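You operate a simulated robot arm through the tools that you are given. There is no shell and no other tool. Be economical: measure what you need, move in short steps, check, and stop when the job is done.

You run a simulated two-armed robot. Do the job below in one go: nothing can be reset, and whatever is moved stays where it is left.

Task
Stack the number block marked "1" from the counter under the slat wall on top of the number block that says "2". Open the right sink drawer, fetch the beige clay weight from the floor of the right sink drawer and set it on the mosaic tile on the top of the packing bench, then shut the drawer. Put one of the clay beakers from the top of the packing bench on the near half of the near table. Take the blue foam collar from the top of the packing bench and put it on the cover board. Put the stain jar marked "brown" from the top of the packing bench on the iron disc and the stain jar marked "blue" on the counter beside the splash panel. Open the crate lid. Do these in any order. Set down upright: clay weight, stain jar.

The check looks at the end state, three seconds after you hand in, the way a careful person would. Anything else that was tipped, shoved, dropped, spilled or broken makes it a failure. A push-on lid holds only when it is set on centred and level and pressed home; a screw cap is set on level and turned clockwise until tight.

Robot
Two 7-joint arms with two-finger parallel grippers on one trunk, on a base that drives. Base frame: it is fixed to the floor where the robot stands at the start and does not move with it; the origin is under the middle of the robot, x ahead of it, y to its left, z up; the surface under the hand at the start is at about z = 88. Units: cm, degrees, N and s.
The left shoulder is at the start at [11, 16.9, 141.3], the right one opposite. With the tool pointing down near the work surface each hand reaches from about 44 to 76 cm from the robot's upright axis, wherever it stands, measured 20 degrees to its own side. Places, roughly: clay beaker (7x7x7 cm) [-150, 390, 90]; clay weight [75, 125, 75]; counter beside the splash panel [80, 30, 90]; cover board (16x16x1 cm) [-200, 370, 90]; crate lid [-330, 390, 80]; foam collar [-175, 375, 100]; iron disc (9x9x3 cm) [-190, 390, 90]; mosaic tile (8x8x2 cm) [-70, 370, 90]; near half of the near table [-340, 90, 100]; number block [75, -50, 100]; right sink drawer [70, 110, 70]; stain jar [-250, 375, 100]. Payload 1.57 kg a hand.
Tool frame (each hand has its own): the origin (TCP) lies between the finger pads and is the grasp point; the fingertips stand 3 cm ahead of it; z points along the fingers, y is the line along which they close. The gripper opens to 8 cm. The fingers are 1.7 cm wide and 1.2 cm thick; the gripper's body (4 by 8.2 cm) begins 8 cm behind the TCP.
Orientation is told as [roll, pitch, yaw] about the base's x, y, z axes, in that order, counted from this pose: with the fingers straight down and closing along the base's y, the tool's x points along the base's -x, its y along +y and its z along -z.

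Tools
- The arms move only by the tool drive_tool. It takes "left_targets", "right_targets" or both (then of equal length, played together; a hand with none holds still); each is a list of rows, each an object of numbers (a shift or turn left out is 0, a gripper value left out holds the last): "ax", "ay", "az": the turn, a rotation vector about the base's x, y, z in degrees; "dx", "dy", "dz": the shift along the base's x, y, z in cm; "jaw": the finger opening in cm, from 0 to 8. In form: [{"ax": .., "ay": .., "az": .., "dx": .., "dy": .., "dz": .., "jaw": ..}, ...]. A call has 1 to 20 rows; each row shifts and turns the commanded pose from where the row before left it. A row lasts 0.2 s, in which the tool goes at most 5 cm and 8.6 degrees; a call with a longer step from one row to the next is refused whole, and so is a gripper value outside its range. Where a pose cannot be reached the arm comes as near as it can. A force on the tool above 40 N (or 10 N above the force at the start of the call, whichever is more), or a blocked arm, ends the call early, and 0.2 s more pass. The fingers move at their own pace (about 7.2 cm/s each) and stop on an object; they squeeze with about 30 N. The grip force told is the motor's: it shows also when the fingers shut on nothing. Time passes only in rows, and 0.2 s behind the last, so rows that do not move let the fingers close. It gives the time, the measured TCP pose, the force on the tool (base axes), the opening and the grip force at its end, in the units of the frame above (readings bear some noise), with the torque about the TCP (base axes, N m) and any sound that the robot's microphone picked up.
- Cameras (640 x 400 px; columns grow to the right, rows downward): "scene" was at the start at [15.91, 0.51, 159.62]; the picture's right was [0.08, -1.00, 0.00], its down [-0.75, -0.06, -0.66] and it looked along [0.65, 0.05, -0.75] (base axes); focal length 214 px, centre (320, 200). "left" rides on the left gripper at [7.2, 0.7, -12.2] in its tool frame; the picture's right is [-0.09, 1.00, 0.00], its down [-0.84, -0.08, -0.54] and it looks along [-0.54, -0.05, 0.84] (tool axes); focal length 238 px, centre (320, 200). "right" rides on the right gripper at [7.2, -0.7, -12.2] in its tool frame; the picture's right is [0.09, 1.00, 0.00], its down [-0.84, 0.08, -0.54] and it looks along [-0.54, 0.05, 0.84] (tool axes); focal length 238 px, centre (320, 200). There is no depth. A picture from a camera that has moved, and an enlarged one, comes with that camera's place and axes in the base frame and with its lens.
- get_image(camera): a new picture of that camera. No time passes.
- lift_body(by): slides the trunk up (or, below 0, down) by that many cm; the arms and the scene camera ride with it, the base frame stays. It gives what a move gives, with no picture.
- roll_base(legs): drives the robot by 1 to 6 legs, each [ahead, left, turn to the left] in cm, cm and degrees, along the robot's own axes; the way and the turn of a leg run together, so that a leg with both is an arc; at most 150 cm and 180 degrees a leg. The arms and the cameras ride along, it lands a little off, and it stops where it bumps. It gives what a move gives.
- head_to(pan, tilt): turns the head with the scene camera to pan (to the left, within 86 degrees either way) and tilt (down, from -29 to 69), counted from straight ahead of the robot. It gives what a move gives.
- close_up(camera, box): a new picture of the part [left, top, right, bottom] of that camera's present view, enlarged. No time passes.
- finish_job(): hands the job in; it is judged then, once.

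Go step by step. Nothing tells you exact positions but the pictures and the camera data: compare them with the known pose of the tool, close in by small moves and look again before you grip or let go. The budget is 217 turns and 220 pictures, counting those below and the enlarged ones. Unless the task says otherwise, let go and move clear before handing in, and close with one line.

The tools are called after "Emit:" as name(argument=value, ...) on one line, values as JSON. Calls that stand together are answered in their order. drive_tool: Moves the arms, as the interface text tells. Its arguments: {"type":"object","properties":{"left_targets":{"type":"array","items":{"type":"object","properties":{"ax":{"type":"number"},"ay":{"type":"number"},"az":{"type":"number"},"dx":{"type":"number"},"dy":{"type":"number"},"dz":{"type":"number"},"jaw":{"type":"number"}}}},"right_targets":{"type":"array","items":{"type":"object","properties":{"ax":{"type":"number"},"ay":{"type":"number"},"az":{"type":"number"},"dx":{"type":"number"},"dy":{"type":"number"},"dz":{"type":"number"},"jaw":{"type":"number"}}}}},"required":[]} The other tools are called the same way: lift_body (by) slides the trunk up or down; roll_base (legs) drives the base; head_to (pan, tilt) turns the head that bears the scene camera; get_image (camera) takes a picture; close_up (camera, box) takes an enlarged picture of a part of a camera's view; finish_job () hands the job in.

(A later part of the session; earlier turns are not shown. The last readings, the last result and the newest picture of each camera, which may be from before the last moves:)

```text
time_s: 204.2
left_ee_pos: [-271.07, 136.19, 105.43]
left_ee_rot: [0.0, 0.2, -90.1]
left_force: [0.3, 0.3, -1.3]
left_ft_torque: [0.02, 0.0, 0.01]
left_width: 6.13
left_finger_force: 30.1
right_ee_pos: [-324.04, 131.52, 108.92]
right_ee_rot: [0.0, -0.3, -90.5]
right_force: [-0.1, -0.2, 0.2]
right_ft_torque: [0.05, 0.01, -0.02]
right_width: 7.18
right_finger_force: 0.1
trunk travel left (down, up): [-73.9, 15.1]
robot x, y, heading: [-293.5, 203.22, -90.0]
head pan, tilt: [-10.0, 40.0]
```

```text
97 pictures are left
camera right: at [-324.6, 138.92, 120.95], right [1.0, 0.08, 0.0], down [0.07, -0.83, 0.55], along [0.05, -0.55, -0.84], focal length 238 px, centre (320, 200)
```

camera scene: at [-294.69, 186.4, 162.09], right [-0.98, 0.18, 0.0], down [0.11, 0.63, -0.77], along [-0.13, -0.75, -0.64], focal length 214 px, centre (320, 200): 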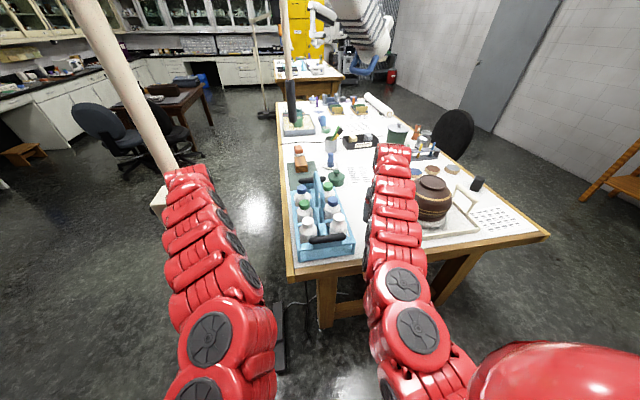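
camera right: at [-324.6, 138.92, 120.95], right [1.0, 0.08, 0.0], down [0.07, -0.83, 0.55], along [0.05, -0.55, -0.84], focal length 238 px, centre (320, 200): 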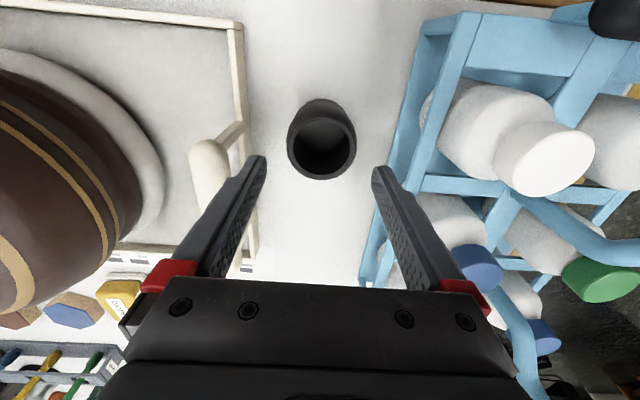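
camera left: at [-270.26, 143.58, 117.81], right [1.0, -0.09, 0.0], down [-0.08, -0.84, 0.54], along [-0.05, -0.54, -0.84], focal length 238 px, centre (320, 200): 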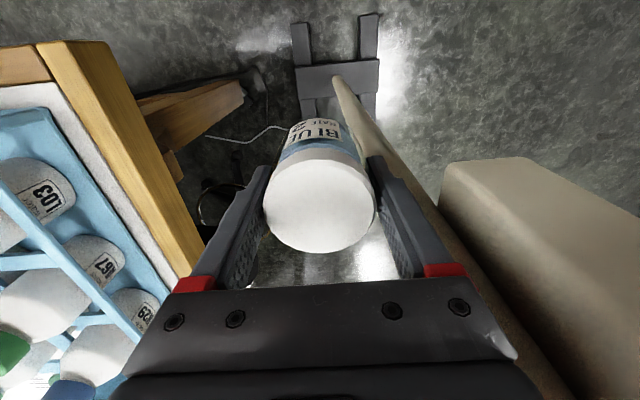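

Beaker stands on the near table. Next I look at the crate (nearby), since the right hand is free.

Emit:
roll_base(legs=[[-50, 0, 0], [0, 0, 180]])

Emit:
head_to(pan=15, tilt=28)

Emit:
get_image(camera="scene")

```text
time_s: 214.5
left_ee_pos: [-315.53, 319.37, 105.4]
left_ee_rot: [0.0, 0.2, 89.9]
left_force: [0.3, -0.3, -1.7]
left_ft_torque: [0.01, -0.01, -0.03]
left_width: 6.1
left_finger_force: 29.9
right_ee_pos: [-262.5, 324.15, 108.86]
right_ee_rot: [0.0, -0.4, 89.5]
right_force: [-0.5, 0.7, 0.0]
right_ft_torque: [0.0, -0.02, 0.0]
right_width: 7.18
right_finger_force: 0.0
trunk travel left (down, up): [-73.9, 15.1]
robot x, y, heading: [-293.33, 252.94, 89.9]
head pan, tilt: [-10.0, 40.0]
```

```text
time_s: 215.3
left_ee_pos: [-315.58, 319.46, 105.58]
left_ee_rot: [0.0, 0.2, 89.9]
left_force: [0.0, 0.2, -3.0]
left_ft_torque: [-0.01, -0.02, 0.0]
left_width: 6.12
left_finger_force: 29.9
right_ee_pos: [-262.46, 324.0, 108.82]
right_ee_rot: [0.1, -0.4, 89.3]
right_force: [-0.5, 0.4, -0.1]
right_ft_torque: [-0.01, 0.0, -0.03]
right_width: 7.19
right_finger_force: 0.1
trunk travel left (down, up): [-73.9, 15.1]
robot x, y, heading: [-293.32, 252.21, 89.7]
head pan, tilt: [15.0, 28.0]
```

```text
96 pictures are left
camera scene: at [-295.39, 269.39, 163.93], right [0.97, 0.25, 0.0], down [0.12, -0.45, -0.88], along [-0.22, 0.85, -0.47], focal length 214 px, centre (320, 200)
```

scene: 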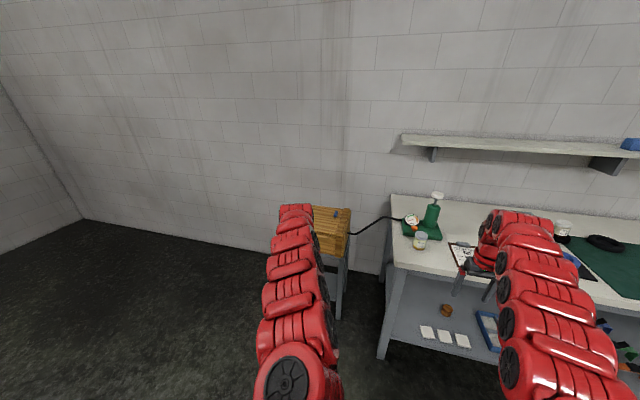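

Emit:
roll_base(legs=[[15, 60, 0]])

Emit:
head_to(pan=-5, tilt=40)

Emit:
get_image(camera="scene")

Emit:
get_image(camera="right")

```text
time_s: 218.8
left_ee_pos: [-374.8, 334.76, 105.49]
left_ee_rot: [0.0, 0.2, 89.9]
left_force: [0.1, -0.1, -2.5]
left_ft_torque: [0.03, 0.01, -0.01]
left_width: 6.09
left_finger_force: 30.6
right_ee_pos: [-321.66, 339.26, 108.76]
right_ee_rot: [0.0, -0.4, 89.3]
right_force: [0.5, -0.1, 0.0]
right_ft_torque: [0.01, -0.01, -0.02]
right_width: 7.2
right_finger_force: 0.1
trunk travel left (down, up): [-73.9, 15.1]
robot x, y, heading: [-352.59, 267.69, 89.5]
head pan, tilt: [15.0, 28.0]
```

```text
time_s: 219.6
left_ee_pos: [-374.87, 334.7, 105.41]
left_ee_rot: [0.0, 0.2, 89.8]
left_force: [-0.1, -0.4, -1.6]
left_ft_torque: [0.02, 0.0, 0.04]
left_width: 6.1
left_finger_force: 29.4
right_ee_pos: [-321.66, 339.29, 108.72]
right_ee_rot: [0.0, -0.5, 89.3]
right_force: [0.2, 0.5, 0.0]
right_ft_torque: [0.01, 0.02, -0.04]
right_width: 7.22
right_finger_force: 0.1
trunk travel left (down, up): [-73.9, 15.1]
robot x, y, heading: [-352.38, 268.17, 89.6]
head pan, tilt: [-5.0, 40.0]
```

```text
95 pictures are left
camera scene: at [-351.66, 284.34, 162.08], right [1.0, -0.09, 0.0], down [-0.06, -0.64, -0.77], along [0.07, 0.76, -0.64], focal length 214 px, centre (320, 200)
```

scene: 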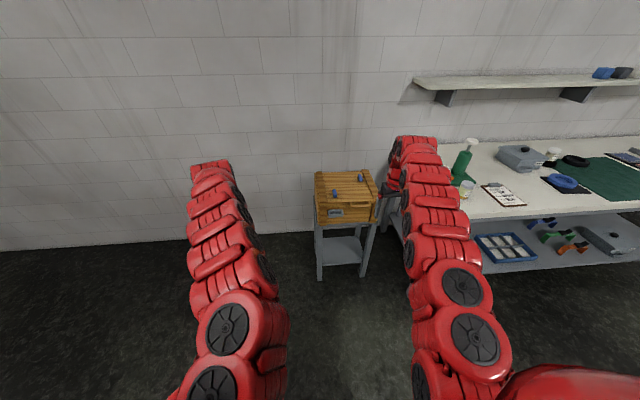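

```text
94 pictures are left
camera right: at [-321.14, 331.99, 120.93], right [-1.0, -0.08, 0.0], down [-0.07, 0.83, 0.55], along [-0.04, 0.55, -0.84], focal length 238 px, centre (320, 200)
```

right: 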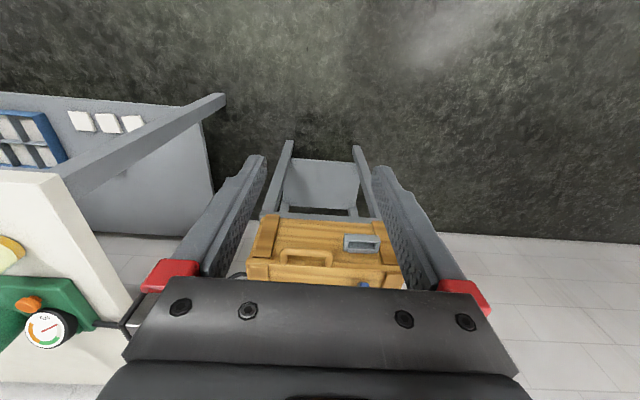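

Emit:
close_up(camera="scene", box=[300, 160, 396, 230])

Emit:
close_up(camera="right", box=[220, 200, 420, 300])

```text
5.71 times, centred on (348, 195) of scene
camera zoom: at [-351.66, 284.34, 162.08], right [1.0, -0.09, 0.0], down [-0.06, -0.64, -0.77], along [0.07, 0.76, -0.64], focal length 1226 px, centre (160, 229)
```

zoom: 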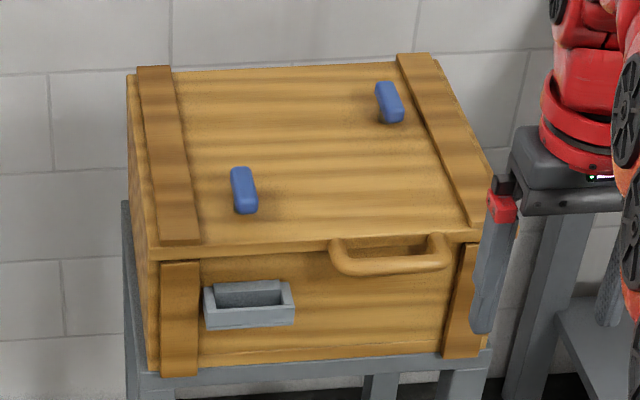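

```text
3.20 times, centred on (320, 250) of right
camera zoom: at [-321.14, 331.99, 120.93], right [-1.0, -0.08, 0.0], down [-0.07, 0.83, 0.55], along [-0.04, 0.55, -0.84], focal length 763 px, centre (320, 40)
```

zoom: 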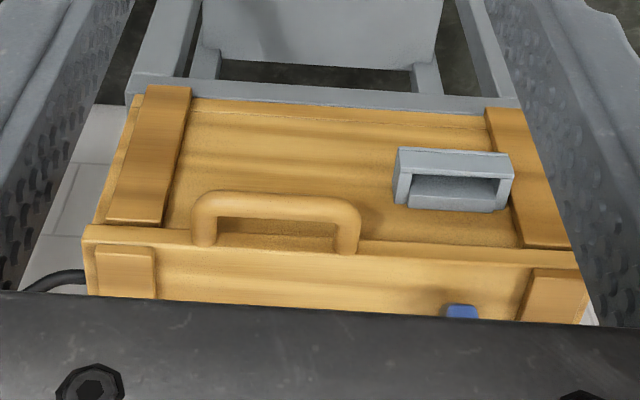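

Emit:
close_up(camera="scene", box=[328, 168, 376, 200])

Emit:
lift_body(by=-8)

Emit:
roll_base(legs=[[8, 0, 0]])

Emit:
get_image(camera="right")

```text
12.50 times, centred on (352, 184) of scene
camera zoom: at [-351.66, 284.34, 162.08], right [1.0, -0.09, 0.0], down [-0.06, -0.64, -0.77], along [0.07, 0.76, -0.64], focal length 2681 px, centre (-80, 400)
```

zoom: 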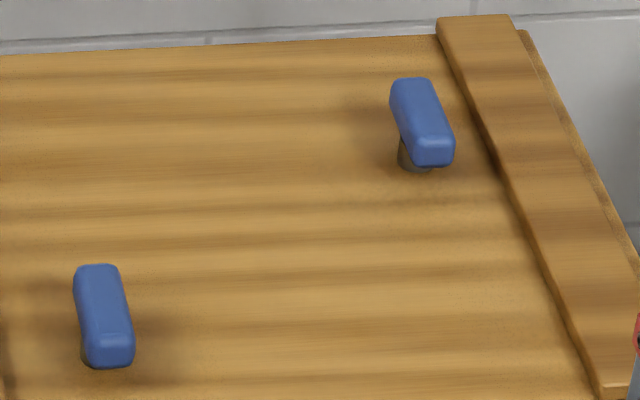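

```text
time_s: 220.8
left_ee_pos: [-374.88, 334.74, 97.46]
left_ee_rot: [0.0, 0.2, 89.8]
left_force: [-0.3, 0.1, -1.3]
left_ft_torque: [0.01, 0.0, 0.0]
left_width: 6.07
left_finger_force: 30.1
right_ee_pos: [-321.76, 339.2, 100.85]
right_ee_rot: [0.0, -0.4, 89.3]
right_force: [0.3, 0.0, 0.0]
right_ft_torque: [0.0, 0.02, -0.02]
right_width: 7.21
right_finger_force: 0.1
trunk travel left (down, up): [-65.9, 23.1]
robot x, y, heading: [-352.36, 267.91, 89.8]
head pan, tilt: [-5.0, 40.0]
```

```text
time_s: 221.9
left_ee_pos: [-374.83, 342.64, 97.27]
left_ee_rot: [0.1, 0.2, 89.8]
left_force: [0.8, -0.4, -3.2]
left_ft_torque: [-0.01, -0.03, -0.01]
left_width: 6.09
left_finger_force: 30.1
right_ee_pos: [-321.75, 347.26, 100.75]
right_ee_rot: [-0.1, -0.4, 89.4]
right_force: [-0.1, 0.4, 0.3]
right_ft_torque: [-0.01, 0.0, -0.01]
right_width: 7.21
right_finger_force: 0.1
trunk travel left (down, up): [-65.9, 23.1]
robot x, y, heading: [-352.06, 275.92, 89.9]
head pan, tilt: [-5.0, 40.0]
```

```text
90 pictures are left
camera right: at [-321.15, 339.95, 112.91], right [-1.0, -0.08, 0.0], down [-0.07, 0.83, 0.55], along [-0.04, 0.55, -0.84], focal length 238 px, centre (320, 200)
```

right: 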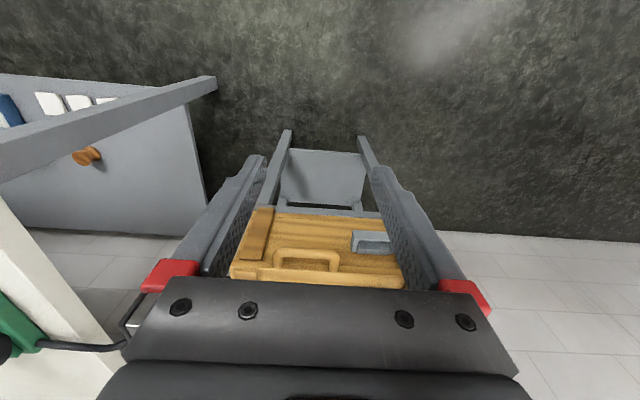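

The lid has a wooden loop handle at its front edge (about [-321,371.5,82]); it looks hinged at the back. I'll hook it from below with closed fingers: first turn the right hand horizontal.

Emit:
roll_base(legs=[[-8, -8, 0]])

Emit:
drive_tool(left_targets=[{"dy": -4}, {"dy": -4}, {"dy": -4}, {}, {}, {}, {}, {}, {}, {}, {}, {}], right_targets=[{"dz": -4, "jaw": 0}, {"dz": -3, "ax": 8.5}, {"dz": -3, "ax": 8.5}, {"dz": -2, "ax": 8.5}, {"dz": -2, "ax": 8.5}, {"dz": -2, "ax": 8.5}, {"ax": 8.5, "dz": -2}, {"ax": 8.5, "dz": -2}, {"ax": 8.5}, {"ax": 8.5}, {"ax": 8.5}, {"ax": 5}])

Emit:
get_image(camera="right")

```text
time_s: 223.1
left_ee_pos: [-366.75, 334.78, 97.31]
left_ee_rot: [0.1, 0.1, 89.7]
left_force: [0.4, 0.6, -2.9]
left_ft_torque: [0.01, 0.03, -0.02]
left_width: 6.12
left_finger_force: 30.0
right_ee_pos: [-313.69, 339.08, 100.77]
right_ee_rot: [0.0, -0.4, 89.3]
right_force: [0.1, 0.6, 0.9]
right_ft_torque: [0.01, 0.01, -0.01]
right_width: 7.21
right_finger_force: 0.0
trunk travel left (down, up): [-65.9, 23.1]
robot x, y, heading: [-344.32, 267.84, 89.8]
head pan, tilt: [-5.0, 40.0]
```

```text
time_s: 225.7
left_ee_pos: [-367.21, 332.21, 97.7]
left_ee_rot: [-0.1, 0.4, 89.8]
left_force: [0.3, 0.6, -2.0]
left_ft_torque: [0.0, -0.02, -0.02]
left_width: 6.12
left_finger_force: 30.2
left hand out of reach, approached as far as the arm can: row 1, 2, 3
right_ee_pos: [-314.26, 341.45, 80.91]
right_ee_rot: [25.2, -87.8, 66.2]
right_force: [-0.4, 0.1, 0.1]
right_ft_torque: [0.0, 0.03, -0.02]
right_width: 0.0
right_finger_force: 21.4
right hand out of reach, approached as far as the arm can: row 4, 5, 6, 7
trunk travel left (down, up): [-65.9, 23.1]
robot x, y, heading: [-344.59, 268.11, 89.6]
head pan, tilt: [-5.0, 40.0]
```

```text
89 pictures are left
camera right: at [-313.3, 328.98, 74.01], right [-1.0, -0.03, -0.08], down [-0.05, -0.51, 0.86], along [-0.06, 0.86, 0.51], focal length 238 px, centre (320, 200)
```

right: 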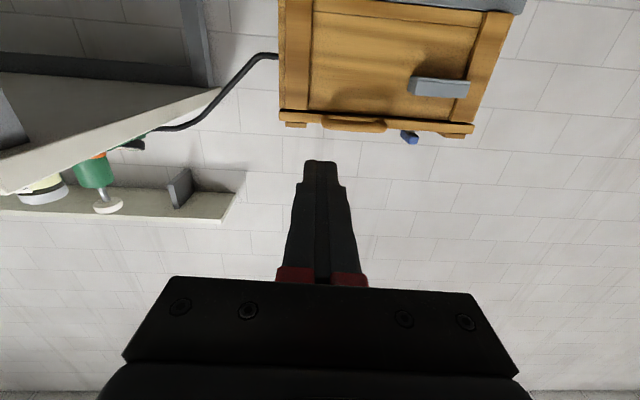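

Emit:
roll_base(legs=[[25, 6.8, 0]])

Emit:
drive_tool(right_targets=[{"dz": -1}, {}])

Emit:
get_image(camera="right")

Emit:
get_image(camera="scene")

```text
time_s: 227.5
left_ee_pos: [-374.08, 357.16, 97.82]
left_ee_rot: [0.0, 0.4, 89.9]
left_force: [0.6, -0.2, -2.6]
left_ft_torque: [0.0, 0.04, 0.0]
left_width: 6.11
left_finger_force: 29.8
right_ee_pos: [-320.88, 366.45, 80.77]
right_ee_rot: [23.1, -87.6, 68.2]
right_force: [-0.2, -0.7, -0.1]
right_ft_torque: [0.0, -0.04, -0.05]
right_width: 0.0
right_finger_force: 20.7
trunk travel left (down, up): [-65.9, 23.1]
robot x, y, heading: [-351.07, 292.82, 89.8]
head pan, tilt: [-5.0, 40.0]
```

```text
time_s: 228.1
left_ee_pos: [-374.08, 357.17, 97.75]
left_ee_rot: [0.0, 0.5, 90.0]
left_force: [-0.6, 0.1, -2.6]
left_ft_torque: [0.0, 0.03, 0.01]
left_width: 6.13
left_finger_force: 29.9
right_ee_pos: [-320.9, 366.2, 79.73]
right_ee_rot: [22.7, -87.5, 68.9]
right_force: [0.2, 0.2, 0.0]
right_ft_torque: [0.02, 0.0, 0.0]
right_width: 0.0
right_finger_force: 21.0
trunk travel left (down, up): [-65.9, 23.1]
robot x, y, heading: [-351.33, 292.98, 89.8]
head pan, tilt: [-5.0, 40.0]
```

```text
88 pictures are left
camera right: at [-320.01, 353.88, 72.93], right [-1.0, -0.03, -0.08], down [-0.05, -0.51, 0.86], along [-0.06, 0.86, 0.51], focal length 238 px, centre (320, 200)
```

right: 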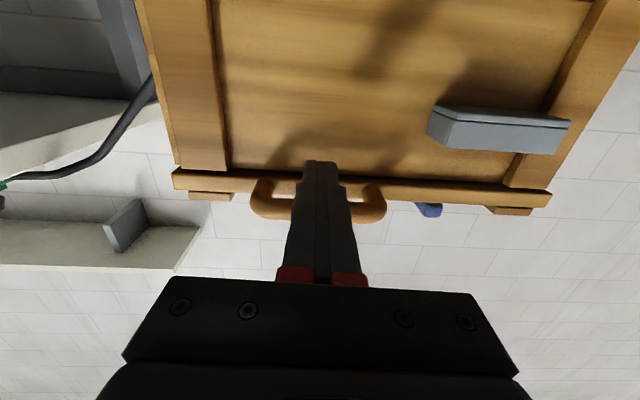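

```text
87 pictures are left
camera scene: at [-350.34, 309.24, 154.07], right [1.0, -0.09, 0.0], down [-0.06, -0.64, -0.77], along [0.07, 0.76, -0.64], focal length 214 px, centre (320, 200)
```

scene: 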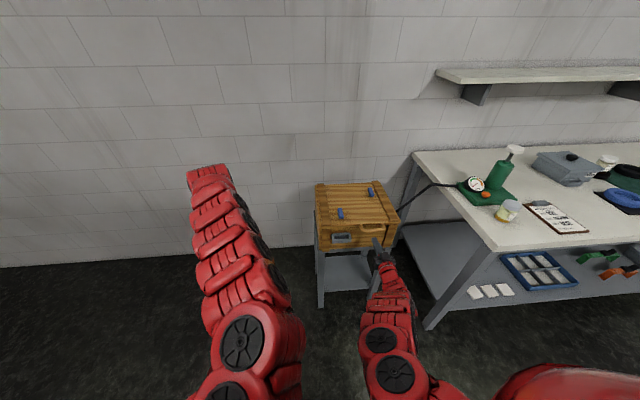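

Emit:
drive_tool(right_targets=[{"dy": 1}, {"dy": 0.8}, {}])

Emit:
lift_body(by=3)

Emit:
get_image(camera="right")

```text
time_s: 228.9
left_ee_pos: [-374.15, 357.14, 97.88]
left_ee_rot: [0.0, 0.3, 89.9]
left_force: [0.5, 0.8, -2.4]
left_ft_torque: [0.01, 0.0, 0.01]
left_width: 6.12
left_finger_force: 30.2
right_ee_pos: [-320.83, 368.12, 79.75]
right_ee_rot: [23.8, -87.7, 67.8]
right_force: [-0.1, -0.4, 0.1]
right_ft_torque: [0.0, 0.05, 0.01]
right_width: 0.0
right_finger_force: 21.2
trunk travel left (down, up): [-65.9, 23.1]
robot x, y, heading: [-351.28, 292.82, 89.6]
head pan, tilt: [-5.0, 40.0]
```

```text
time_s: 229.7
left_ee_pos: [-374.02, 357.15, 100.86]
left_ee_rot: [0.1, 0.3, 89.9]
left_force: [0.5, -0.9, -2.2]
left_ft_torque: [-0.02, 0.02, 0.02]
left_width: 6.09
left_finger_force: 30.1
right_ee_pos: [-320.86, 368.06, 82.64]
right_ee_rot: [22.7, -87.6, 68.8]
right_force: [-0.5, -2.3, -3.7]
right_ft_torque: [-0.1, 0.0, 0.01]
right_width: 0.0
right_finger_force: 21.2
trunk travel left (down, up): [-68.9, 20.1]
robot x, y, heading: [-351.24, 293.14, 89.9]
head pan, tilt: [-5.0, 40.0]
```

```text
86 pictures are left
camera right: at [-319.99, 355.67, 75.92], right [-1.0, -0.03, -0.08], down [-0.05, -0.51, 0.86], along [-0.06, 0.86, 0.51], focal length 238 px, centre (320, 200)
```

right: 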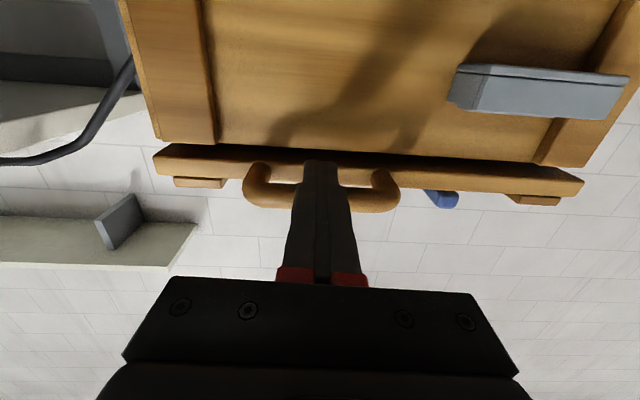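

The lid is rising. I continue up with the trunk and advance under it.

Emit:
lift_body(by=5)

Emit:
get_image(camera="right")

Emit:
close_up(camera="scene", box=[290, 160, 418, 260])

```text
time_s: 230.6
left_ee_pos: [-373.97, 357.12, 105.77]
left_ee_rot: [0.0, 0.4, 89.9]
left_force: [-0.3, 0.1, -3.6]
left_ft_torque: [-0.04, 0.01, 0.02]
left_width: 6.11
left_finger_force: 30.4
right_ee_pos: [-320.96, 368.13, 87.71]
right_ee_rot: [22.9, -87.5, 68.6]
right_force: [-1.2, -1.7, -2.9]
right_ft_torque: [-0.07, -0.05, 0.07]
right_width: 0.0
right_finger_force: 20.8
trunk travel left (down, up): [-73.9, 15.1]
robot x, y, heading: [-351.03, 292.91, 89.8]
head pan, tilt: [-5.0, 40.0]
```

```text
85 pictures are left
camera right: at [-320.0, 355.69, 80.94], right [-1.0, -0.03, -0.08], down [-0.05, -0.51, 0.86], along [-0.06, 0.86, 0.51], focal length 238 px, centre (320, 200)
```

right: 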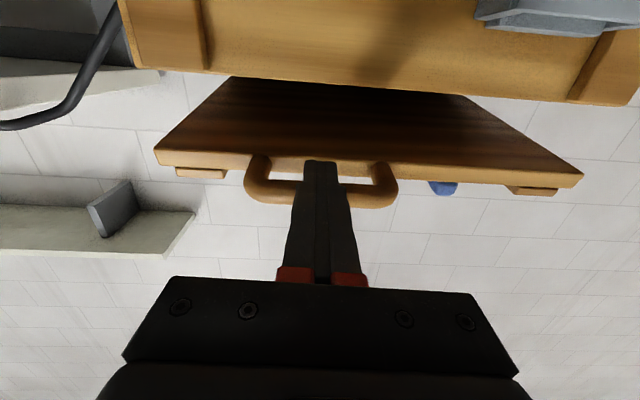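

```text
4.00 times, centred on (354, 210) of scene
camera zoom: at [-350.3, 309.24, 162.08], right [1.0, -0.09, 0.0], down [-0.06, -0.64, -0.77], along [0.07, 0.76, -0.64], focal length 858 px, centre (184, 160)
```

zoom: 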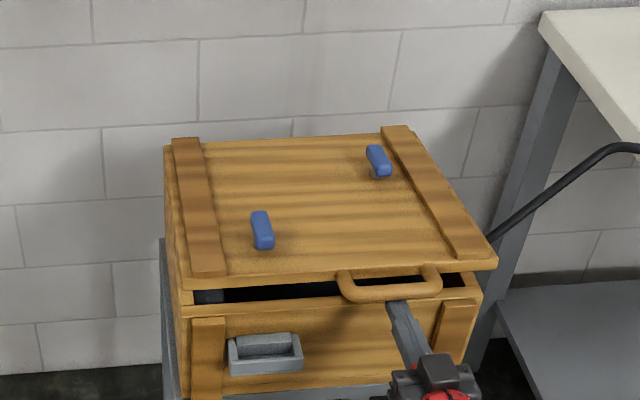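

Emit:
roll_base(legs=[[5, 0, 0]])

Emit:
lift_body(by=8)

Emit:
close_up(camera="scene", box=[290, 160, 418, 260])

Emit:
get_image(camera="right")

```text
time_s: 231.6
left_ee_pos: [-373.93, 360.89, 105.8]
left_ee_rot: [0.1, 0.2, 89.8]
left_force: [0.8, 0.1, -2.3]
left_ft_torque: [0.03, -0.04, 0.01]
left_width: 6.09
left_finger_force: 30.3
right_ee_pos: [-320.68, 370.99, 86.88]
right_ee_rot: [14.2, -86.9, 77.4]
right_force: [1.4, -11.2, -2.7]
right_ft_torque: [0.07, -0.01, -0.06]
right_width: 0.0
right_finger_force: 21.4
trunk travel left (down, up): [-73.9, 15.1]
robot x, y, heading: [-351.4, 296.49, 89.5]
head pan, tilt: [-5.0, 40.0]
stopped in leg 1: the force on the tool passed its limit at 200 N (the readings are from after the stop); the commanded pose is now the measured one
```

```text
time_s: 232.7
left_ee_pos: [-373.91, 361.01, 113.8]
left_ee_rot: [0.1, 0.3, 89.8]
left_force: [0.2, 0.0, -2.0]
left_ft_torque: [0.02, -0.01, 0.03]
left_width: 6.12
left_finger_force: 30.4
right_ee_pos: [-320.82, 371.16, 94.84]
right_ee_rot: [15.7, -87.0, 76.0]
right_force: [-0.2, 1.9, -3.9]
right_ft_torque: [-0.09, -0.02, 0.01]
right_width: 0.05
right_finger_force: 20.9
trunk travel left (down, up): [-81.9, 7.1]
robot x, y, heading: [-351.04, 296.65, 89.9]
head pan, tilt: [-5.0, 40.0]
```

```text
4.00 times, centred on (354, 210) of scene
camera zoom: at [-350.24, 313.03, 170.07], right [1.0, -0.09, 0.0], down [-0.06, -0.64, -0.77], along [0.07, 0.76, -0.64], focal length 858 px, centre (184, 160)
```

zoom: 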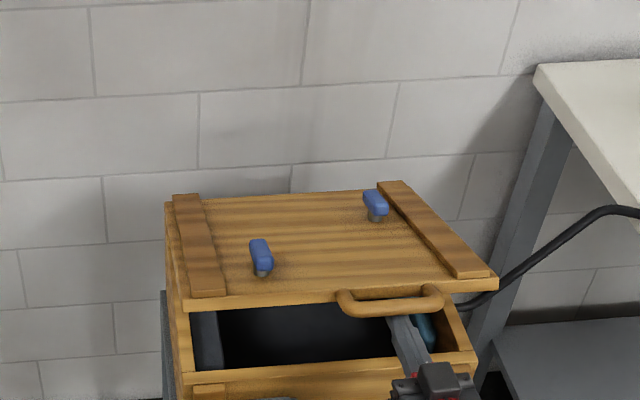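

```text
82 pictures are left
camera right: at [-319.84, 358.73, 88.31], right [-1.0, -0.04, -0.08], down [-0.05, -0.5, 0.86], along [-0.07, 0.86, 0.5], focal length 238 px, centre (320, 200)
```

right: 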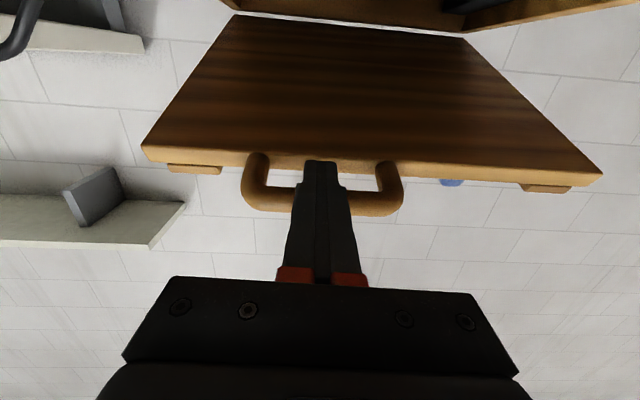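

The finger tip butts against the lid's front edge, so I tilt the fingers downward to slip the tip under the lid board.

Emit:
drive_tool(right_targets=[{"dy": -1}, {"ax": -8}, {"ax": -8}, {"ax": -8}, {"ax": -8}, {}])

Emit:
get_image(camera="right")

Emit:
close_up(camera="scene", box=[290, 160, 418, 260])

```text
time_s: 234.1
left_ee_pos: [-373.88, 360.91, 113.88]
left_ee_rot: [0.2, 0.3, 89.8]
left_force: [0.0, 0.1, -2.3]
left_ft_torque: [-0.01, -0.03, -0.02]
left_width: 6.09
left_finger_force: 30.0
right_ee_pos: [-320.79, 370.34, 95.04]
right_ee_rot: [3.1, -55.1, 88.7]
right_force: [-0.6, -1.9, -2.9]
right_ft_torque: [-0.06, -0.01, 0.01]
right_width: 0.0
right_finger_force: 20.8
trunk travel left (down, up): [-81.9, 7.1]
robot x, y, heading: [-350.96, 296.5, 89.6]
head pan, tilt: [-5.0, 40.0]
```

```text
81 pictures are left
camera right: at [-319.87, 356.14, 96.01], right [-1.0, -0.07, -0.05], down [-0.05, 0.03, 1.0], along [-0.07, 1.0, -0.04], focal length 238 px, centre (320, 200)
```

right: 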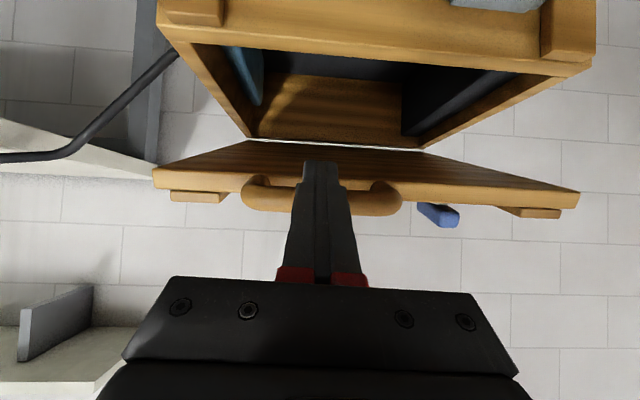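

```text
4.00 times, centred on (354, 210) of scene
camera zoom: at [-350.23, 312.95, 170.08], right [1.0, -0.09, 0.0], down [-0.06, -0.64, -0.77], along [0.07, 0.76, -0.64], focal length 858 px, centre (184, 160)
```

zoom: 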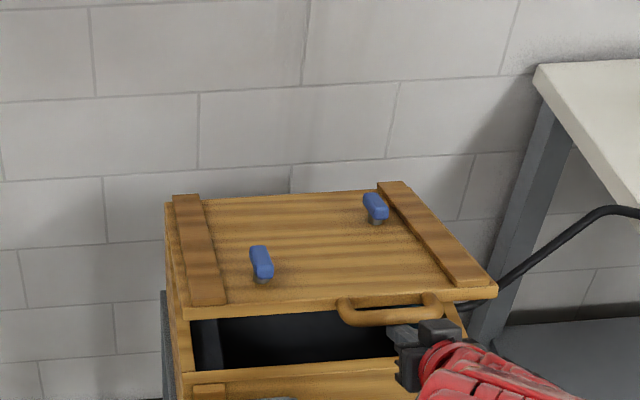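

Emit:
drive_tool(right_targets=[{"dy": 1.5}, {"dy": 1.5}, {"dy": 1.5}, {}])

Emit:
get_image(camera="right")

```text
time_s: 235.1
left_ee_pos: [-374.02, 360.97, 113.74]
left_ee_rot: [0.1, 0.2, 89.8]
left_force: [0.2, -0.6, -2.5]
left_ft_torque: [0.02, -0.01, 0.01]
left_width: 6.12
left_finger_force: 29.8
right_ee_pos: [-320.82, 374.72, 95.07]
right_ee_rot: [2.9, -55.1, 88.8]
right_force: [0.1, -1.8, -3.5]
right_ft_torque: [0.07, -0.02, 0.01]
right_width: 0.0
right_finger_force: 21.7
trunk travel left (down, up): [-81.9, 7.1]
robot x, y, heading: [-351.42, 296.39, 89.7]
head pan, tilt: [-5.0, 40.0]
```

```text
79 pictures are left
camera right: at [-319.85, 360.68, 96.0], right [-1.0, -0.07, -0.05], down [-0.05, 0.03, 1.0], along [-0.07, 1.0, -0.04], focal length 238 px, centre (320, 200)
```

right: 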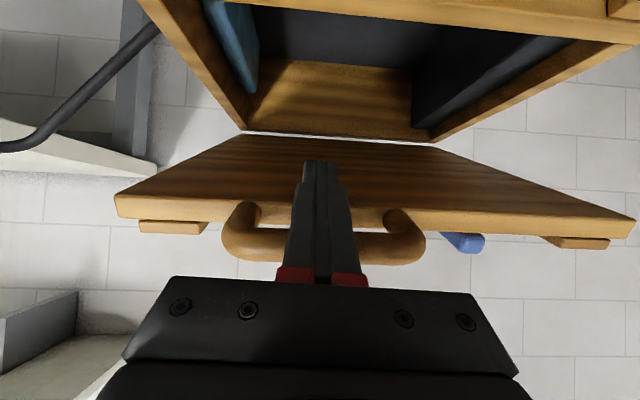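

Emit:
lift_body(by=6.5)

Emit:
roll_base(legs=[[7, 0, 0]])

Emit:
get_image(camera="right")

Emit:
get_image(camera="scene")

```text
time_s: 236.2
left_ee_pos: [-373.77, 361.02, 120.43]
left_ee_rot: [0.1, 0.3, 89.8]
left_force: [-0.5, 0.0, -1.6]
left_ft_torque: [0.05, 0.0, -0.02]
left_width: 6.08
left_finger_force: 29.7
right_ee_pos: [-320.81, 374.6, 101.46]
right_ee_rot: [3.0, -55.1, 88.8]
right_force: [0.7, -1.4, -1.6]
right_ft_torque: [0.0, -0.01, -0.02]
right_width: 0.0
right_finger_force: 21.1
trunk travel left (down, up): [-88.4, 0.6]
robot x, y, heading: [-351.09, 296.81, 89.9]
head pan, tilt: [-5.0, 40.0]
```

```text
time_s: 237.2
left_ee_pos: [-373.84, 367.42, 120.52]
left_ee_rot: [0.2, 0.1, 89.7]
left_force: [-0.3, 0.1, -2.1]
left_ft_torque: [-0.01, 0.02, 0.02]
left_width: 6.11
left_finger_force: 29.9
right_ee_pos: [-320.69, 381.23, 101.79]
right_ee_rot: [2.9, -55.4, 88.7]
right_force: [0.6, -1.6, -1.9]
right_ft_torque: [0.17, 0.0, -0.01]
right_width: 0.0
right_finger_force: 20.8
trunk travel left (down, up): [-88.4, 0.6]
robot x, y, heading: [-351.28, 303.61, 89.4]
head pan, tilt: [-5.0, 40.0]
```

```text
78 pictures are left
camera right: at [-319.73, 367.16, 102.74], right [-1.0, -0.07, -0.05], down [-0.05, 0.03, 1.0], along [-0.07, 1.0, -0.03], focal length 238 px, centre (320, 200)
```

right: 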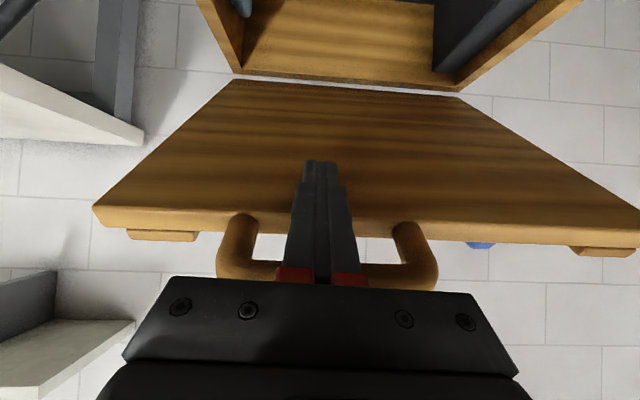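

```text
77 pictures are left
camera scene: at [-350.18, 319.27, 176.65], right [1.0, -0.09, 0.0], down [-0.06, -0.64, -0.77], along [0.07, 0.76, -0.64], focal length 214 px, centre (320, 200)
```

scene: 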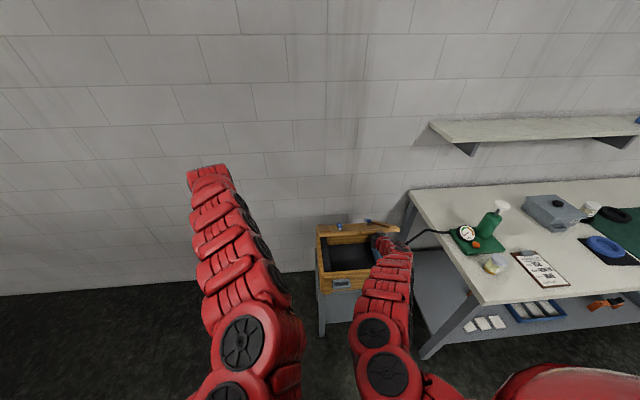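

Emit:
drive_tool(right_targets=[{"ax": 7}, {"ax": 7, "dz": 0.5}, {"ax": 7, "dz": 0.5}, {"ax": 7, "dz": 0.5}, {"ax": 7, "dz": 0.5}, {}])

Emit:
roll_base(legs=[[8, 0, 0]])

Emit:
get_image(camera="right")

Emit:
close_up(camera="scene", box=[290, 160, 450, 270])

```text
time_s: 238.6
left_ee_pos: [-373.84, 367.89, 120.28]
left_ee_rot: [0.0, 0.2, 89.7]
left_force: [-0.5, -0.1, -2.7]
left_ft_torque: [-0.01, 0.02, 0.0]
left_width: 6.09
left_finger_force: 29.3
right_ee_pos: [-320.65, 381.63, 103.43]
right_ee_rot: [106.5, -89.3, -14.8]
right_force: [-0.5, -1.1, -2.4]
right_ft_torque: [-0.09, 0.02, -0.01]
right_width: 0.0
right_finger_force: 21.1
trunk travel left (down, up): [-88.4, 0.6]
robot x, y, heading: [-350.52, 303.48, 89.5]
head pan, tilt: [-5.0, 40.0]
```

```text
time_s: 239.6
left_ee_pos: [-373.63, 375.44, 120.53]
left_ee_rot: [0.2, 0.2, 89.7]
left_force: [0.3, 0.8, -2.9]
left_ft_torque: [0.0, -0.02, 0.02]
left_width: 6.11
left_finger_force: 29.4
right_ee_pos: [-320.58, 389.18, 103.85]
right_ee_rot: [117.2, -89.1, -25.4]
right_force: [-0.3, -0.4, 1.4]
right_ft_torque: [-0.17, -0.06, -0.02]
right_width: 0.0
right_finger_force: 21.6
trunk travel left (down, up): [-88.4, 0.6]
robot x, y, heading: [-351.31, 311.01, 89.7]
head pan, tilt: [-5.0, 40.0]
```

```text
76 pictures are left
camera right: at [-319.64, 377.16, 96.48], right [-1.0, -0.03, -0.08], down [-0.05, -0.55, 0.83], along [-0.07, 0.84, 0.55], focal length 238 px, centre (320, 200)
```

right: 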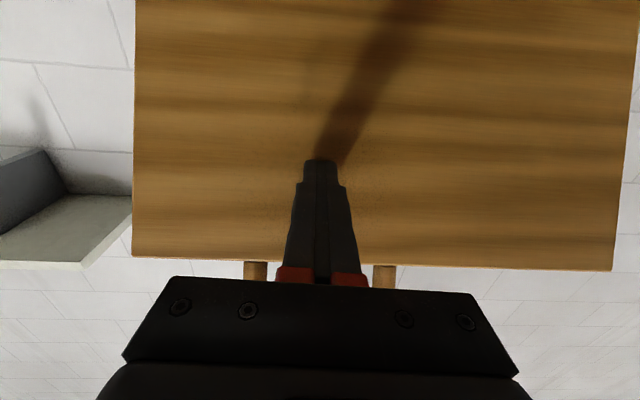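

```text
3.64 times, centred on (370, 215) of scene
camera zoom: at [-350.13, 327.32, 176.63], right [1.0, -0.09, 0.0], down [-0.06, -0.64, -0.77], along [0.07, 0.76, -0.64], focal length 780 px, centre (138, 146)
```

zoom: 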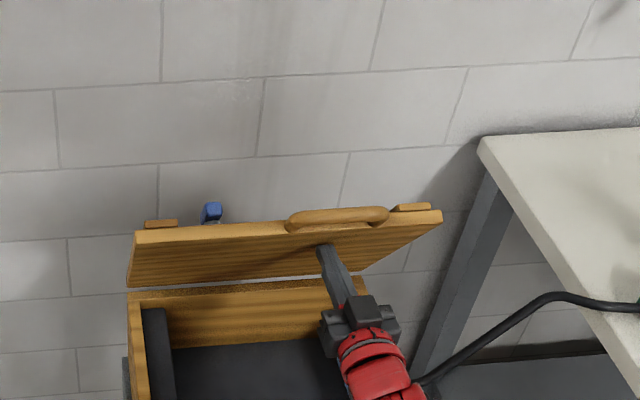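

Emit:
roll_base(legs=[[8, 0, 0]])

Emit:
close_up(camera="scene", box=[290, 160, 450, 270])

Emit:
get_image(camera="right")

```text
time_s: 240.7
left_ee_pos: [-373.71, 383.11, 120.64]
left_ee_rot: [0.0, 0.1, 89.8]
left_force: [-0.6, -1.9, -2.8]
left_ft_torque: [-0.01, 0.0, 0.0]
left_width: 6.1
left_finger_force: 30.4
right_ee_pos: [-320.54, 396.94, 103.89]
right_ee_rot: [119.9, -89.3, -28.1]
right_force: [0.3, 0.4, 0.6]
right_ft_torque: [-0.04, -0.02, -0.02]
right_width: 0.0
right_finger_force: 21.3
trunk travel left (down, up): [-88.4, 0.6]
robot x, y, heading: [-351.01, 319.35, 89.4]
head pan, tilt: [-5.0, 40.0]
```

```text
3.64 times, centred on (370, 215) of scene
camera zoom: at [-350.1, 334.94, 176.65], right [1.0, -0.09, 0.0], down [-0.06, -0.64, -0.77], along [0.07, 0.76, -0.64], focal length 780 px, centre (138, 146)
```

zoom: 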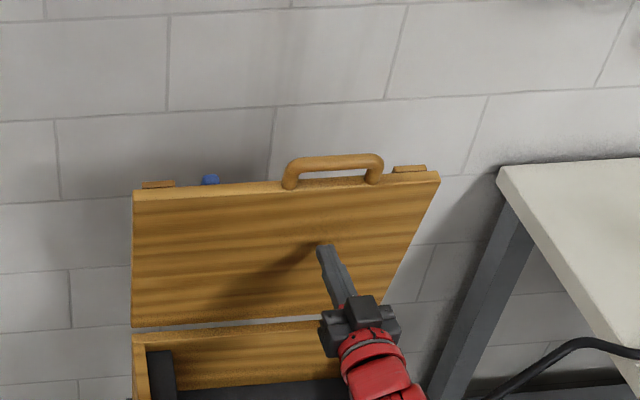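

```text
73 pictures are left
camera right: at [-319.64, 384.88, 96.54], right [-1.0, -0.03, -0.08], down [-0.05, -0.55, 0.83], along [-0.07, 0.83, 0.55], focal length 238 px, centre (320, 200)
```

right: 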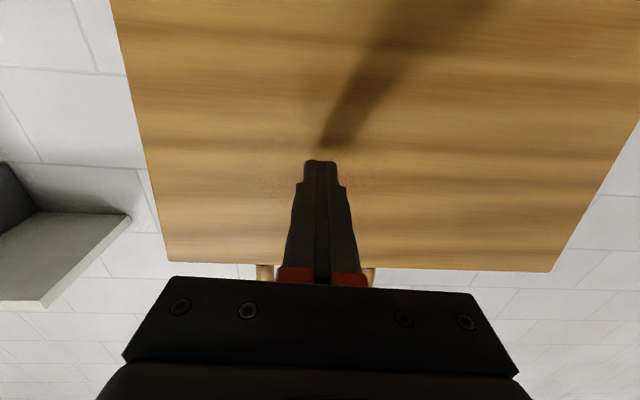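

Emit:
roll_base(legs=[[5, 0, 0]])

Emit:
close_up(camera="scene", box=[290, 160, 450, 270])

```text
time_s: 241.6
left_ee_pos: [-373.72, 387.86, 120.54]
left_ee_rot: [0.2, 0.1, 89.8]
left_force: [-0.1, 0.1, -1.7]
left_ft_torque: [0.04, 0.0, -0.01]
left_width: 6.13
left_finger_force: 29.8
right_ee_pos: [-320.54, 401.7, 104.06]
right_ee_rot: [123.5, -89.1, -31.9]
right_force: [1.0, 0.1, -0.4]
right_ft_torque: [-0.03, 0.06, 0.01]
right_width: 0.0
right_finger_force: 20.6
trunk travel left (down, up): [-88.4, 0.6]
robot x, y, heading: [-351.36, 323.48, 89.7]
head pan, tilt: [-5.0, 40.0]
```

```text
3.64 times, centred on (370, 215) of scene
camera zoom: at [-350.09, 339.59, 176.67], right [1.0, -0.09, 0.0], down [-0.06, -0.64, -0.77], along [0.07, 0.77, -0.64], focal length 780 px, centre (138, 146)
```

zoom: 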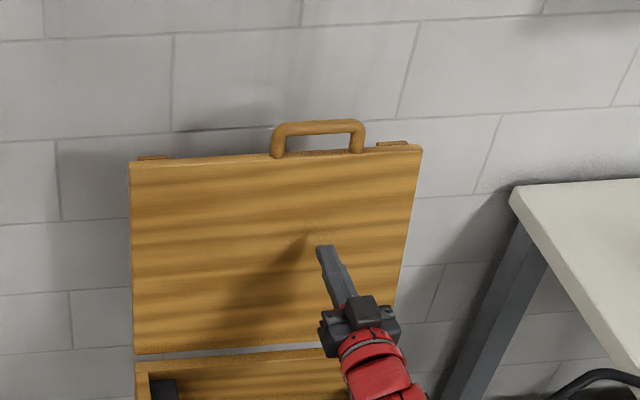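

Emit:
drive_tool(right_targets=[{"dy": 1.5}, {"dy": 1.5}, {"dy": 1}, {}])

Emit:
close_up(camera="scene", box=[290, 160, 450, 270])

```text
time_s: 242.6
left_ee_pos: [-373.75, 388.34, 120.4]
left_ee_rot: [0.0, 0.3, 89.8]
left_force: [-0.4, -1.2, -2.8]
left_ft_torque: [0.0, 0.02, 0.0]
left_width: 6.1
left_finger_force: 30.3
right_ee_pos: [-320.55, 403.75, 103.57]
right_ee_rot: [105.9, -89.2, -13.9]
right_force: [0.6, -0.9, -0.9]
right_ft_torque: [-0.02, 0.01, 0.04]
right_width: 0.0
right_finger_force: 20.6
right hand out of reach, approached as far as the arm can: row 2, 3
trunk travel left (down, up): [-88.4, 0.6]
robot x, y, heading: [-351.24, 323.79, 89.5]
head pan, tilt: [-5.0, 40.0]
```

```text
3.64 times, centred on (370, 215) of scene
camera zoom: at [-350.09, 340.41, 176.58], right [1.0, -0.09, 0.0], down [-0.06, -0.64, -0.77], along [0.07, 0.76, -0.64], focal length 780 px, centre (138, 146)
```

zoom: 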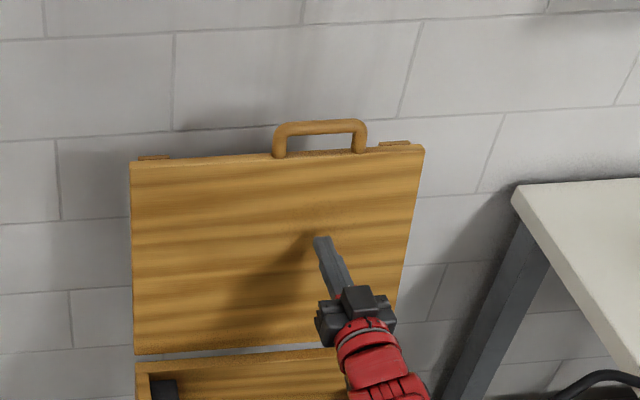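

Emit:
roll_base(legs=[[-6, 0, 0]])

Emit:
close_up(camera="scene", box=[290, 160, 450, 270])

```text
time_s: 243.6
left_ee_pos: [-373.78, 383.02, 119.93]
left_ee_rot: [0.1, 0.5, 89.9]
left_force: [-0.3, 0.4, -2.6]
left_ft_torque: [-0.05, -0.02, -0.01]
left_width: 6.1
left_finger_force: 30.3
right_ee_pos: [-320.61, 398.26, 103.19]
right_ee_rot: [87.9, -89.3, 3.9]
right_force: [-0.3, 0.7, -0.6]
right_ft_torque: [-0.01, 0.01, 0.04]
right_width: 0.0
right_finger_force: 21.1
trunk travel left (down, up): [-88.4, 0.6]
robot x, y, heading: [-351.03, 317.99, 89.8]
head pan, tilt: [-5.0, 40.0]
```

```text
3.64 times, centred on (370, 215) of scene
camera zoom: at [-350.09, 335.24, 176.49], right [1.0, -0.09, 0.0], down [-0.06, -0.64, -0.76], along [0.07, 0.76, -0.65], focal length 780 px, centre (138, 146)
```

zoom: 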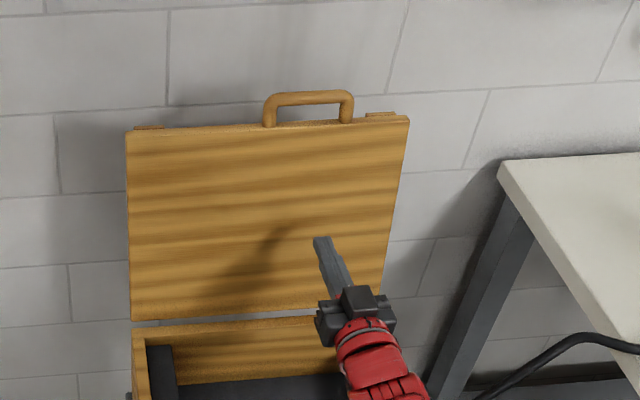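

The crate lid stays open past vertical. I back off, restore the right hand, and drive to the counter with the blue jar.

Emit:
roll_base(legs=[[-70, 0, 0]])

Emit:
get_image(camera="scene")

Emit:
drive_tool(right_targets=[{"ax": -8.5}, {"ax": -8.5}, {"ax": -8.5}, {"ax": -8.5}, {"ax": -8.5}, {"ax": -8.5}, {"ax": -8.5}, {"ax": -8.5}, {"ax": -8.5}, {"ax": -8.5}, {"ax": -5}])

Emit:
roll_base(legs=[[0, 0, -90], [150, 0, 0]])

```text
time_s: 247.4
left_ee_pos: [-374.24, 313.08, 120.34]
left_ee_rot: [0.1, 0.4, 89.8]
left_force: [0.1, -1.1, -2.5]
left_ft_torque: [0.0, 0.01, -0.02]
left_width: 6.11
left_finger_force: 30.2
right_ee_pos: [-320.92, 328.25, 103.47]
right_ee_rot: [104.1, -89.1, -12.3]
right_force: [0.3, -1.0, -0.2]
right_ft_torque: [0.03, 0.0, -0.01]
right_width: 0.0
right_finger_force: 21.0
trunk travel left (down, up): [-88.4, 0.6]
robot x, y, heading: [-351.34, 248.85, 89.8]
head pan, tilt: [-5.0, 40.0]
```

```text
69 pictures are left
camera scene: at [-350.47, 265.06, 176.57], right [1.0, -0.09, 0.0], down [-0.06, -0.64, -0.77], along [0.07, 0.76, -0.64], focal length 214 px, centre (320, 200)
```

scene: 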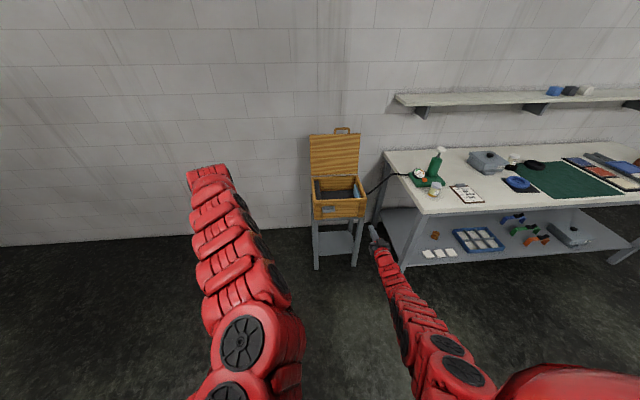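

```text
time_s: 249.8
left_ee_pos: [-374.03, 312.96, 120.29]
left_ee_rot: [0.3, 0.3, 89.9]
left_force: [0.0, -0.6, -2.7]
left_ft_torque: [0.02, -0.01, 0.0]
left_width: 6.1
left_finger_force: 30.1
right_ee_pos: [-325.48, 321.04, 103.94]
right_ee_rot: [2.1, -5.7, 89.4]
right_force: [0.5, 0.7, -0.1]
right_ft_torque: [0.01, 0.06, 0.01]
right_width: 0.0
right_finger_force: 21.4
right hand out of reach, approached as far as the arm can: row 8, 9, 10
trunk travel left (down, up): [-88.4, 0.6]
robot x, y, heading: [-351.42, 248.47, 89.9]
head pan, tilt: [-5.0, 40.0]
```

```text
time_s: 261.1
left_ee_pos: [-135.71, 270.09, 120.33]
left_ee_rot: [0.2, 0.3, -0.4]
left_force: [0.6, 0.9, -2.1]
left_ft_torque: [0.02, 0.02, 0.02]
left_width: 6.1
left_finger_force: 30.1
right_ee_pos: [-127.89, 221.3, 103.92]
right_ee_rot: [2.2, -5.9, -1.0]
right_force: [-0.3, 0.6, -1.0]
right_ft_torque: [0.01, 0.02, 0.02]
right_width: 0.01
right_finger_force: 21.7
trunk travel left (down, up): [-88.4, 0.6]
robot x, y, heading: [-199.99, 247.63, -0.6]
head pan, tilt: [-5.0, 40.0]
```

Emit:
roll_base(legs=[[150, 0, 0.6], [0, -150, 0], [0, -40, 0]])

Emit:
head_to(pan=5, tilt=40)

Emit:
get_image(camera="scene")

```text
time_s: 277.7
left_ee_pos: [18.59, 82.57, 120.31]
left_ee_rot: [0.0, 0.4, 1.3]
left_force: [-0.4, 0.9, -2.9]
left_ft_torque: [-0.02, -0.02, -0.03]
left_width: 6.08
left_finger_force: 29.7
right_ee_pos: [27.95, 33.99, 103.99]
right_ee_rot: [1.9, -5.8, 0.7]
right_force: [-1.0, 1.5, -0.3]
right_ft_torque: [0.0, 0.03, -0.02]
right_width: 0.01
right_finger_force: 20.7
trunk travel left (down, up): [-88.4, 0.6]
robot x, y, heading: [-45.17, 58.07, 1.2]
head pan, tilt: [-5.0, 40.0]
```

```text
time_s: 278.4
left_ee_pos: [18.73, 82.44, 120.29]
left_ee_rot: [0.0, 0.3, 1.2]
left_force: [-0.3, -0.2, -2.6]
left_ft_torque: [0.01, 0.0, 0.03]
left_width: 6.08
left_finger_force: 29.9
right_ee_pos: [27.89, 33.95, 103.99]
right_ee_rot: [2.0, -5.9, 0.6]
right_force: [-0.3, -0.5, 0.1]
right_ft_torque: [0.0, -0.03, 0.0]
right_width: 0.01
right_finger_force: 20.7
trunk travel left (down, up): [-88.4, 0.6]
robot x, y, heading: [-44.95, 58.34, 1.0]
head pan, tilt: [5.0, 40.0]
```

```text
68 pictures are left
camera scene: at [-28.49, 58.98, 176.58], right [0.11, -0.99, 0.0], down [-0.64, -0.07, -0.77], along [0.76, 0.08, -0.64], focal length 214 px, centre (320, 200)
```

scene: 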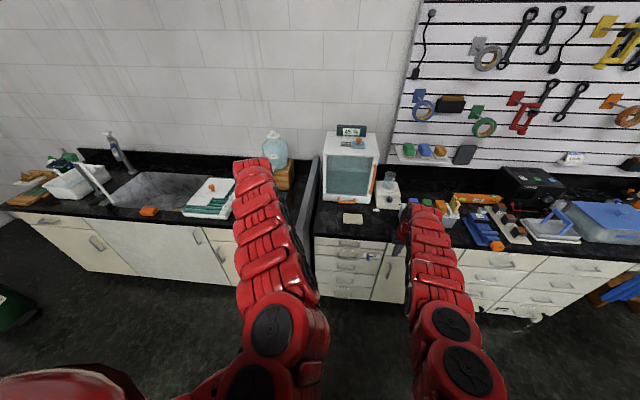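

Emit:
close_up(camera="scene", box=[290, 120, 450, 250])

```text
3.08 times, centred on (370, 185) of scene
camera zoom: at [-28.49, 58.98, 176.58], right [0.11, -0.99, 0.0], down [-0.64, -0.07, -0.77], along [0.76, 0.08, -0.64], focal length 660 px, centre (166, 246)
```

zoom: 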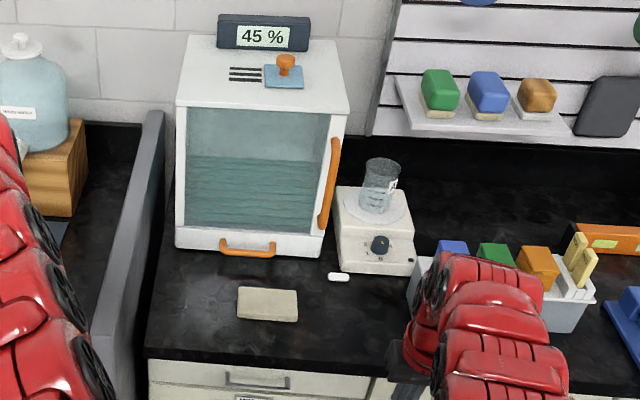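

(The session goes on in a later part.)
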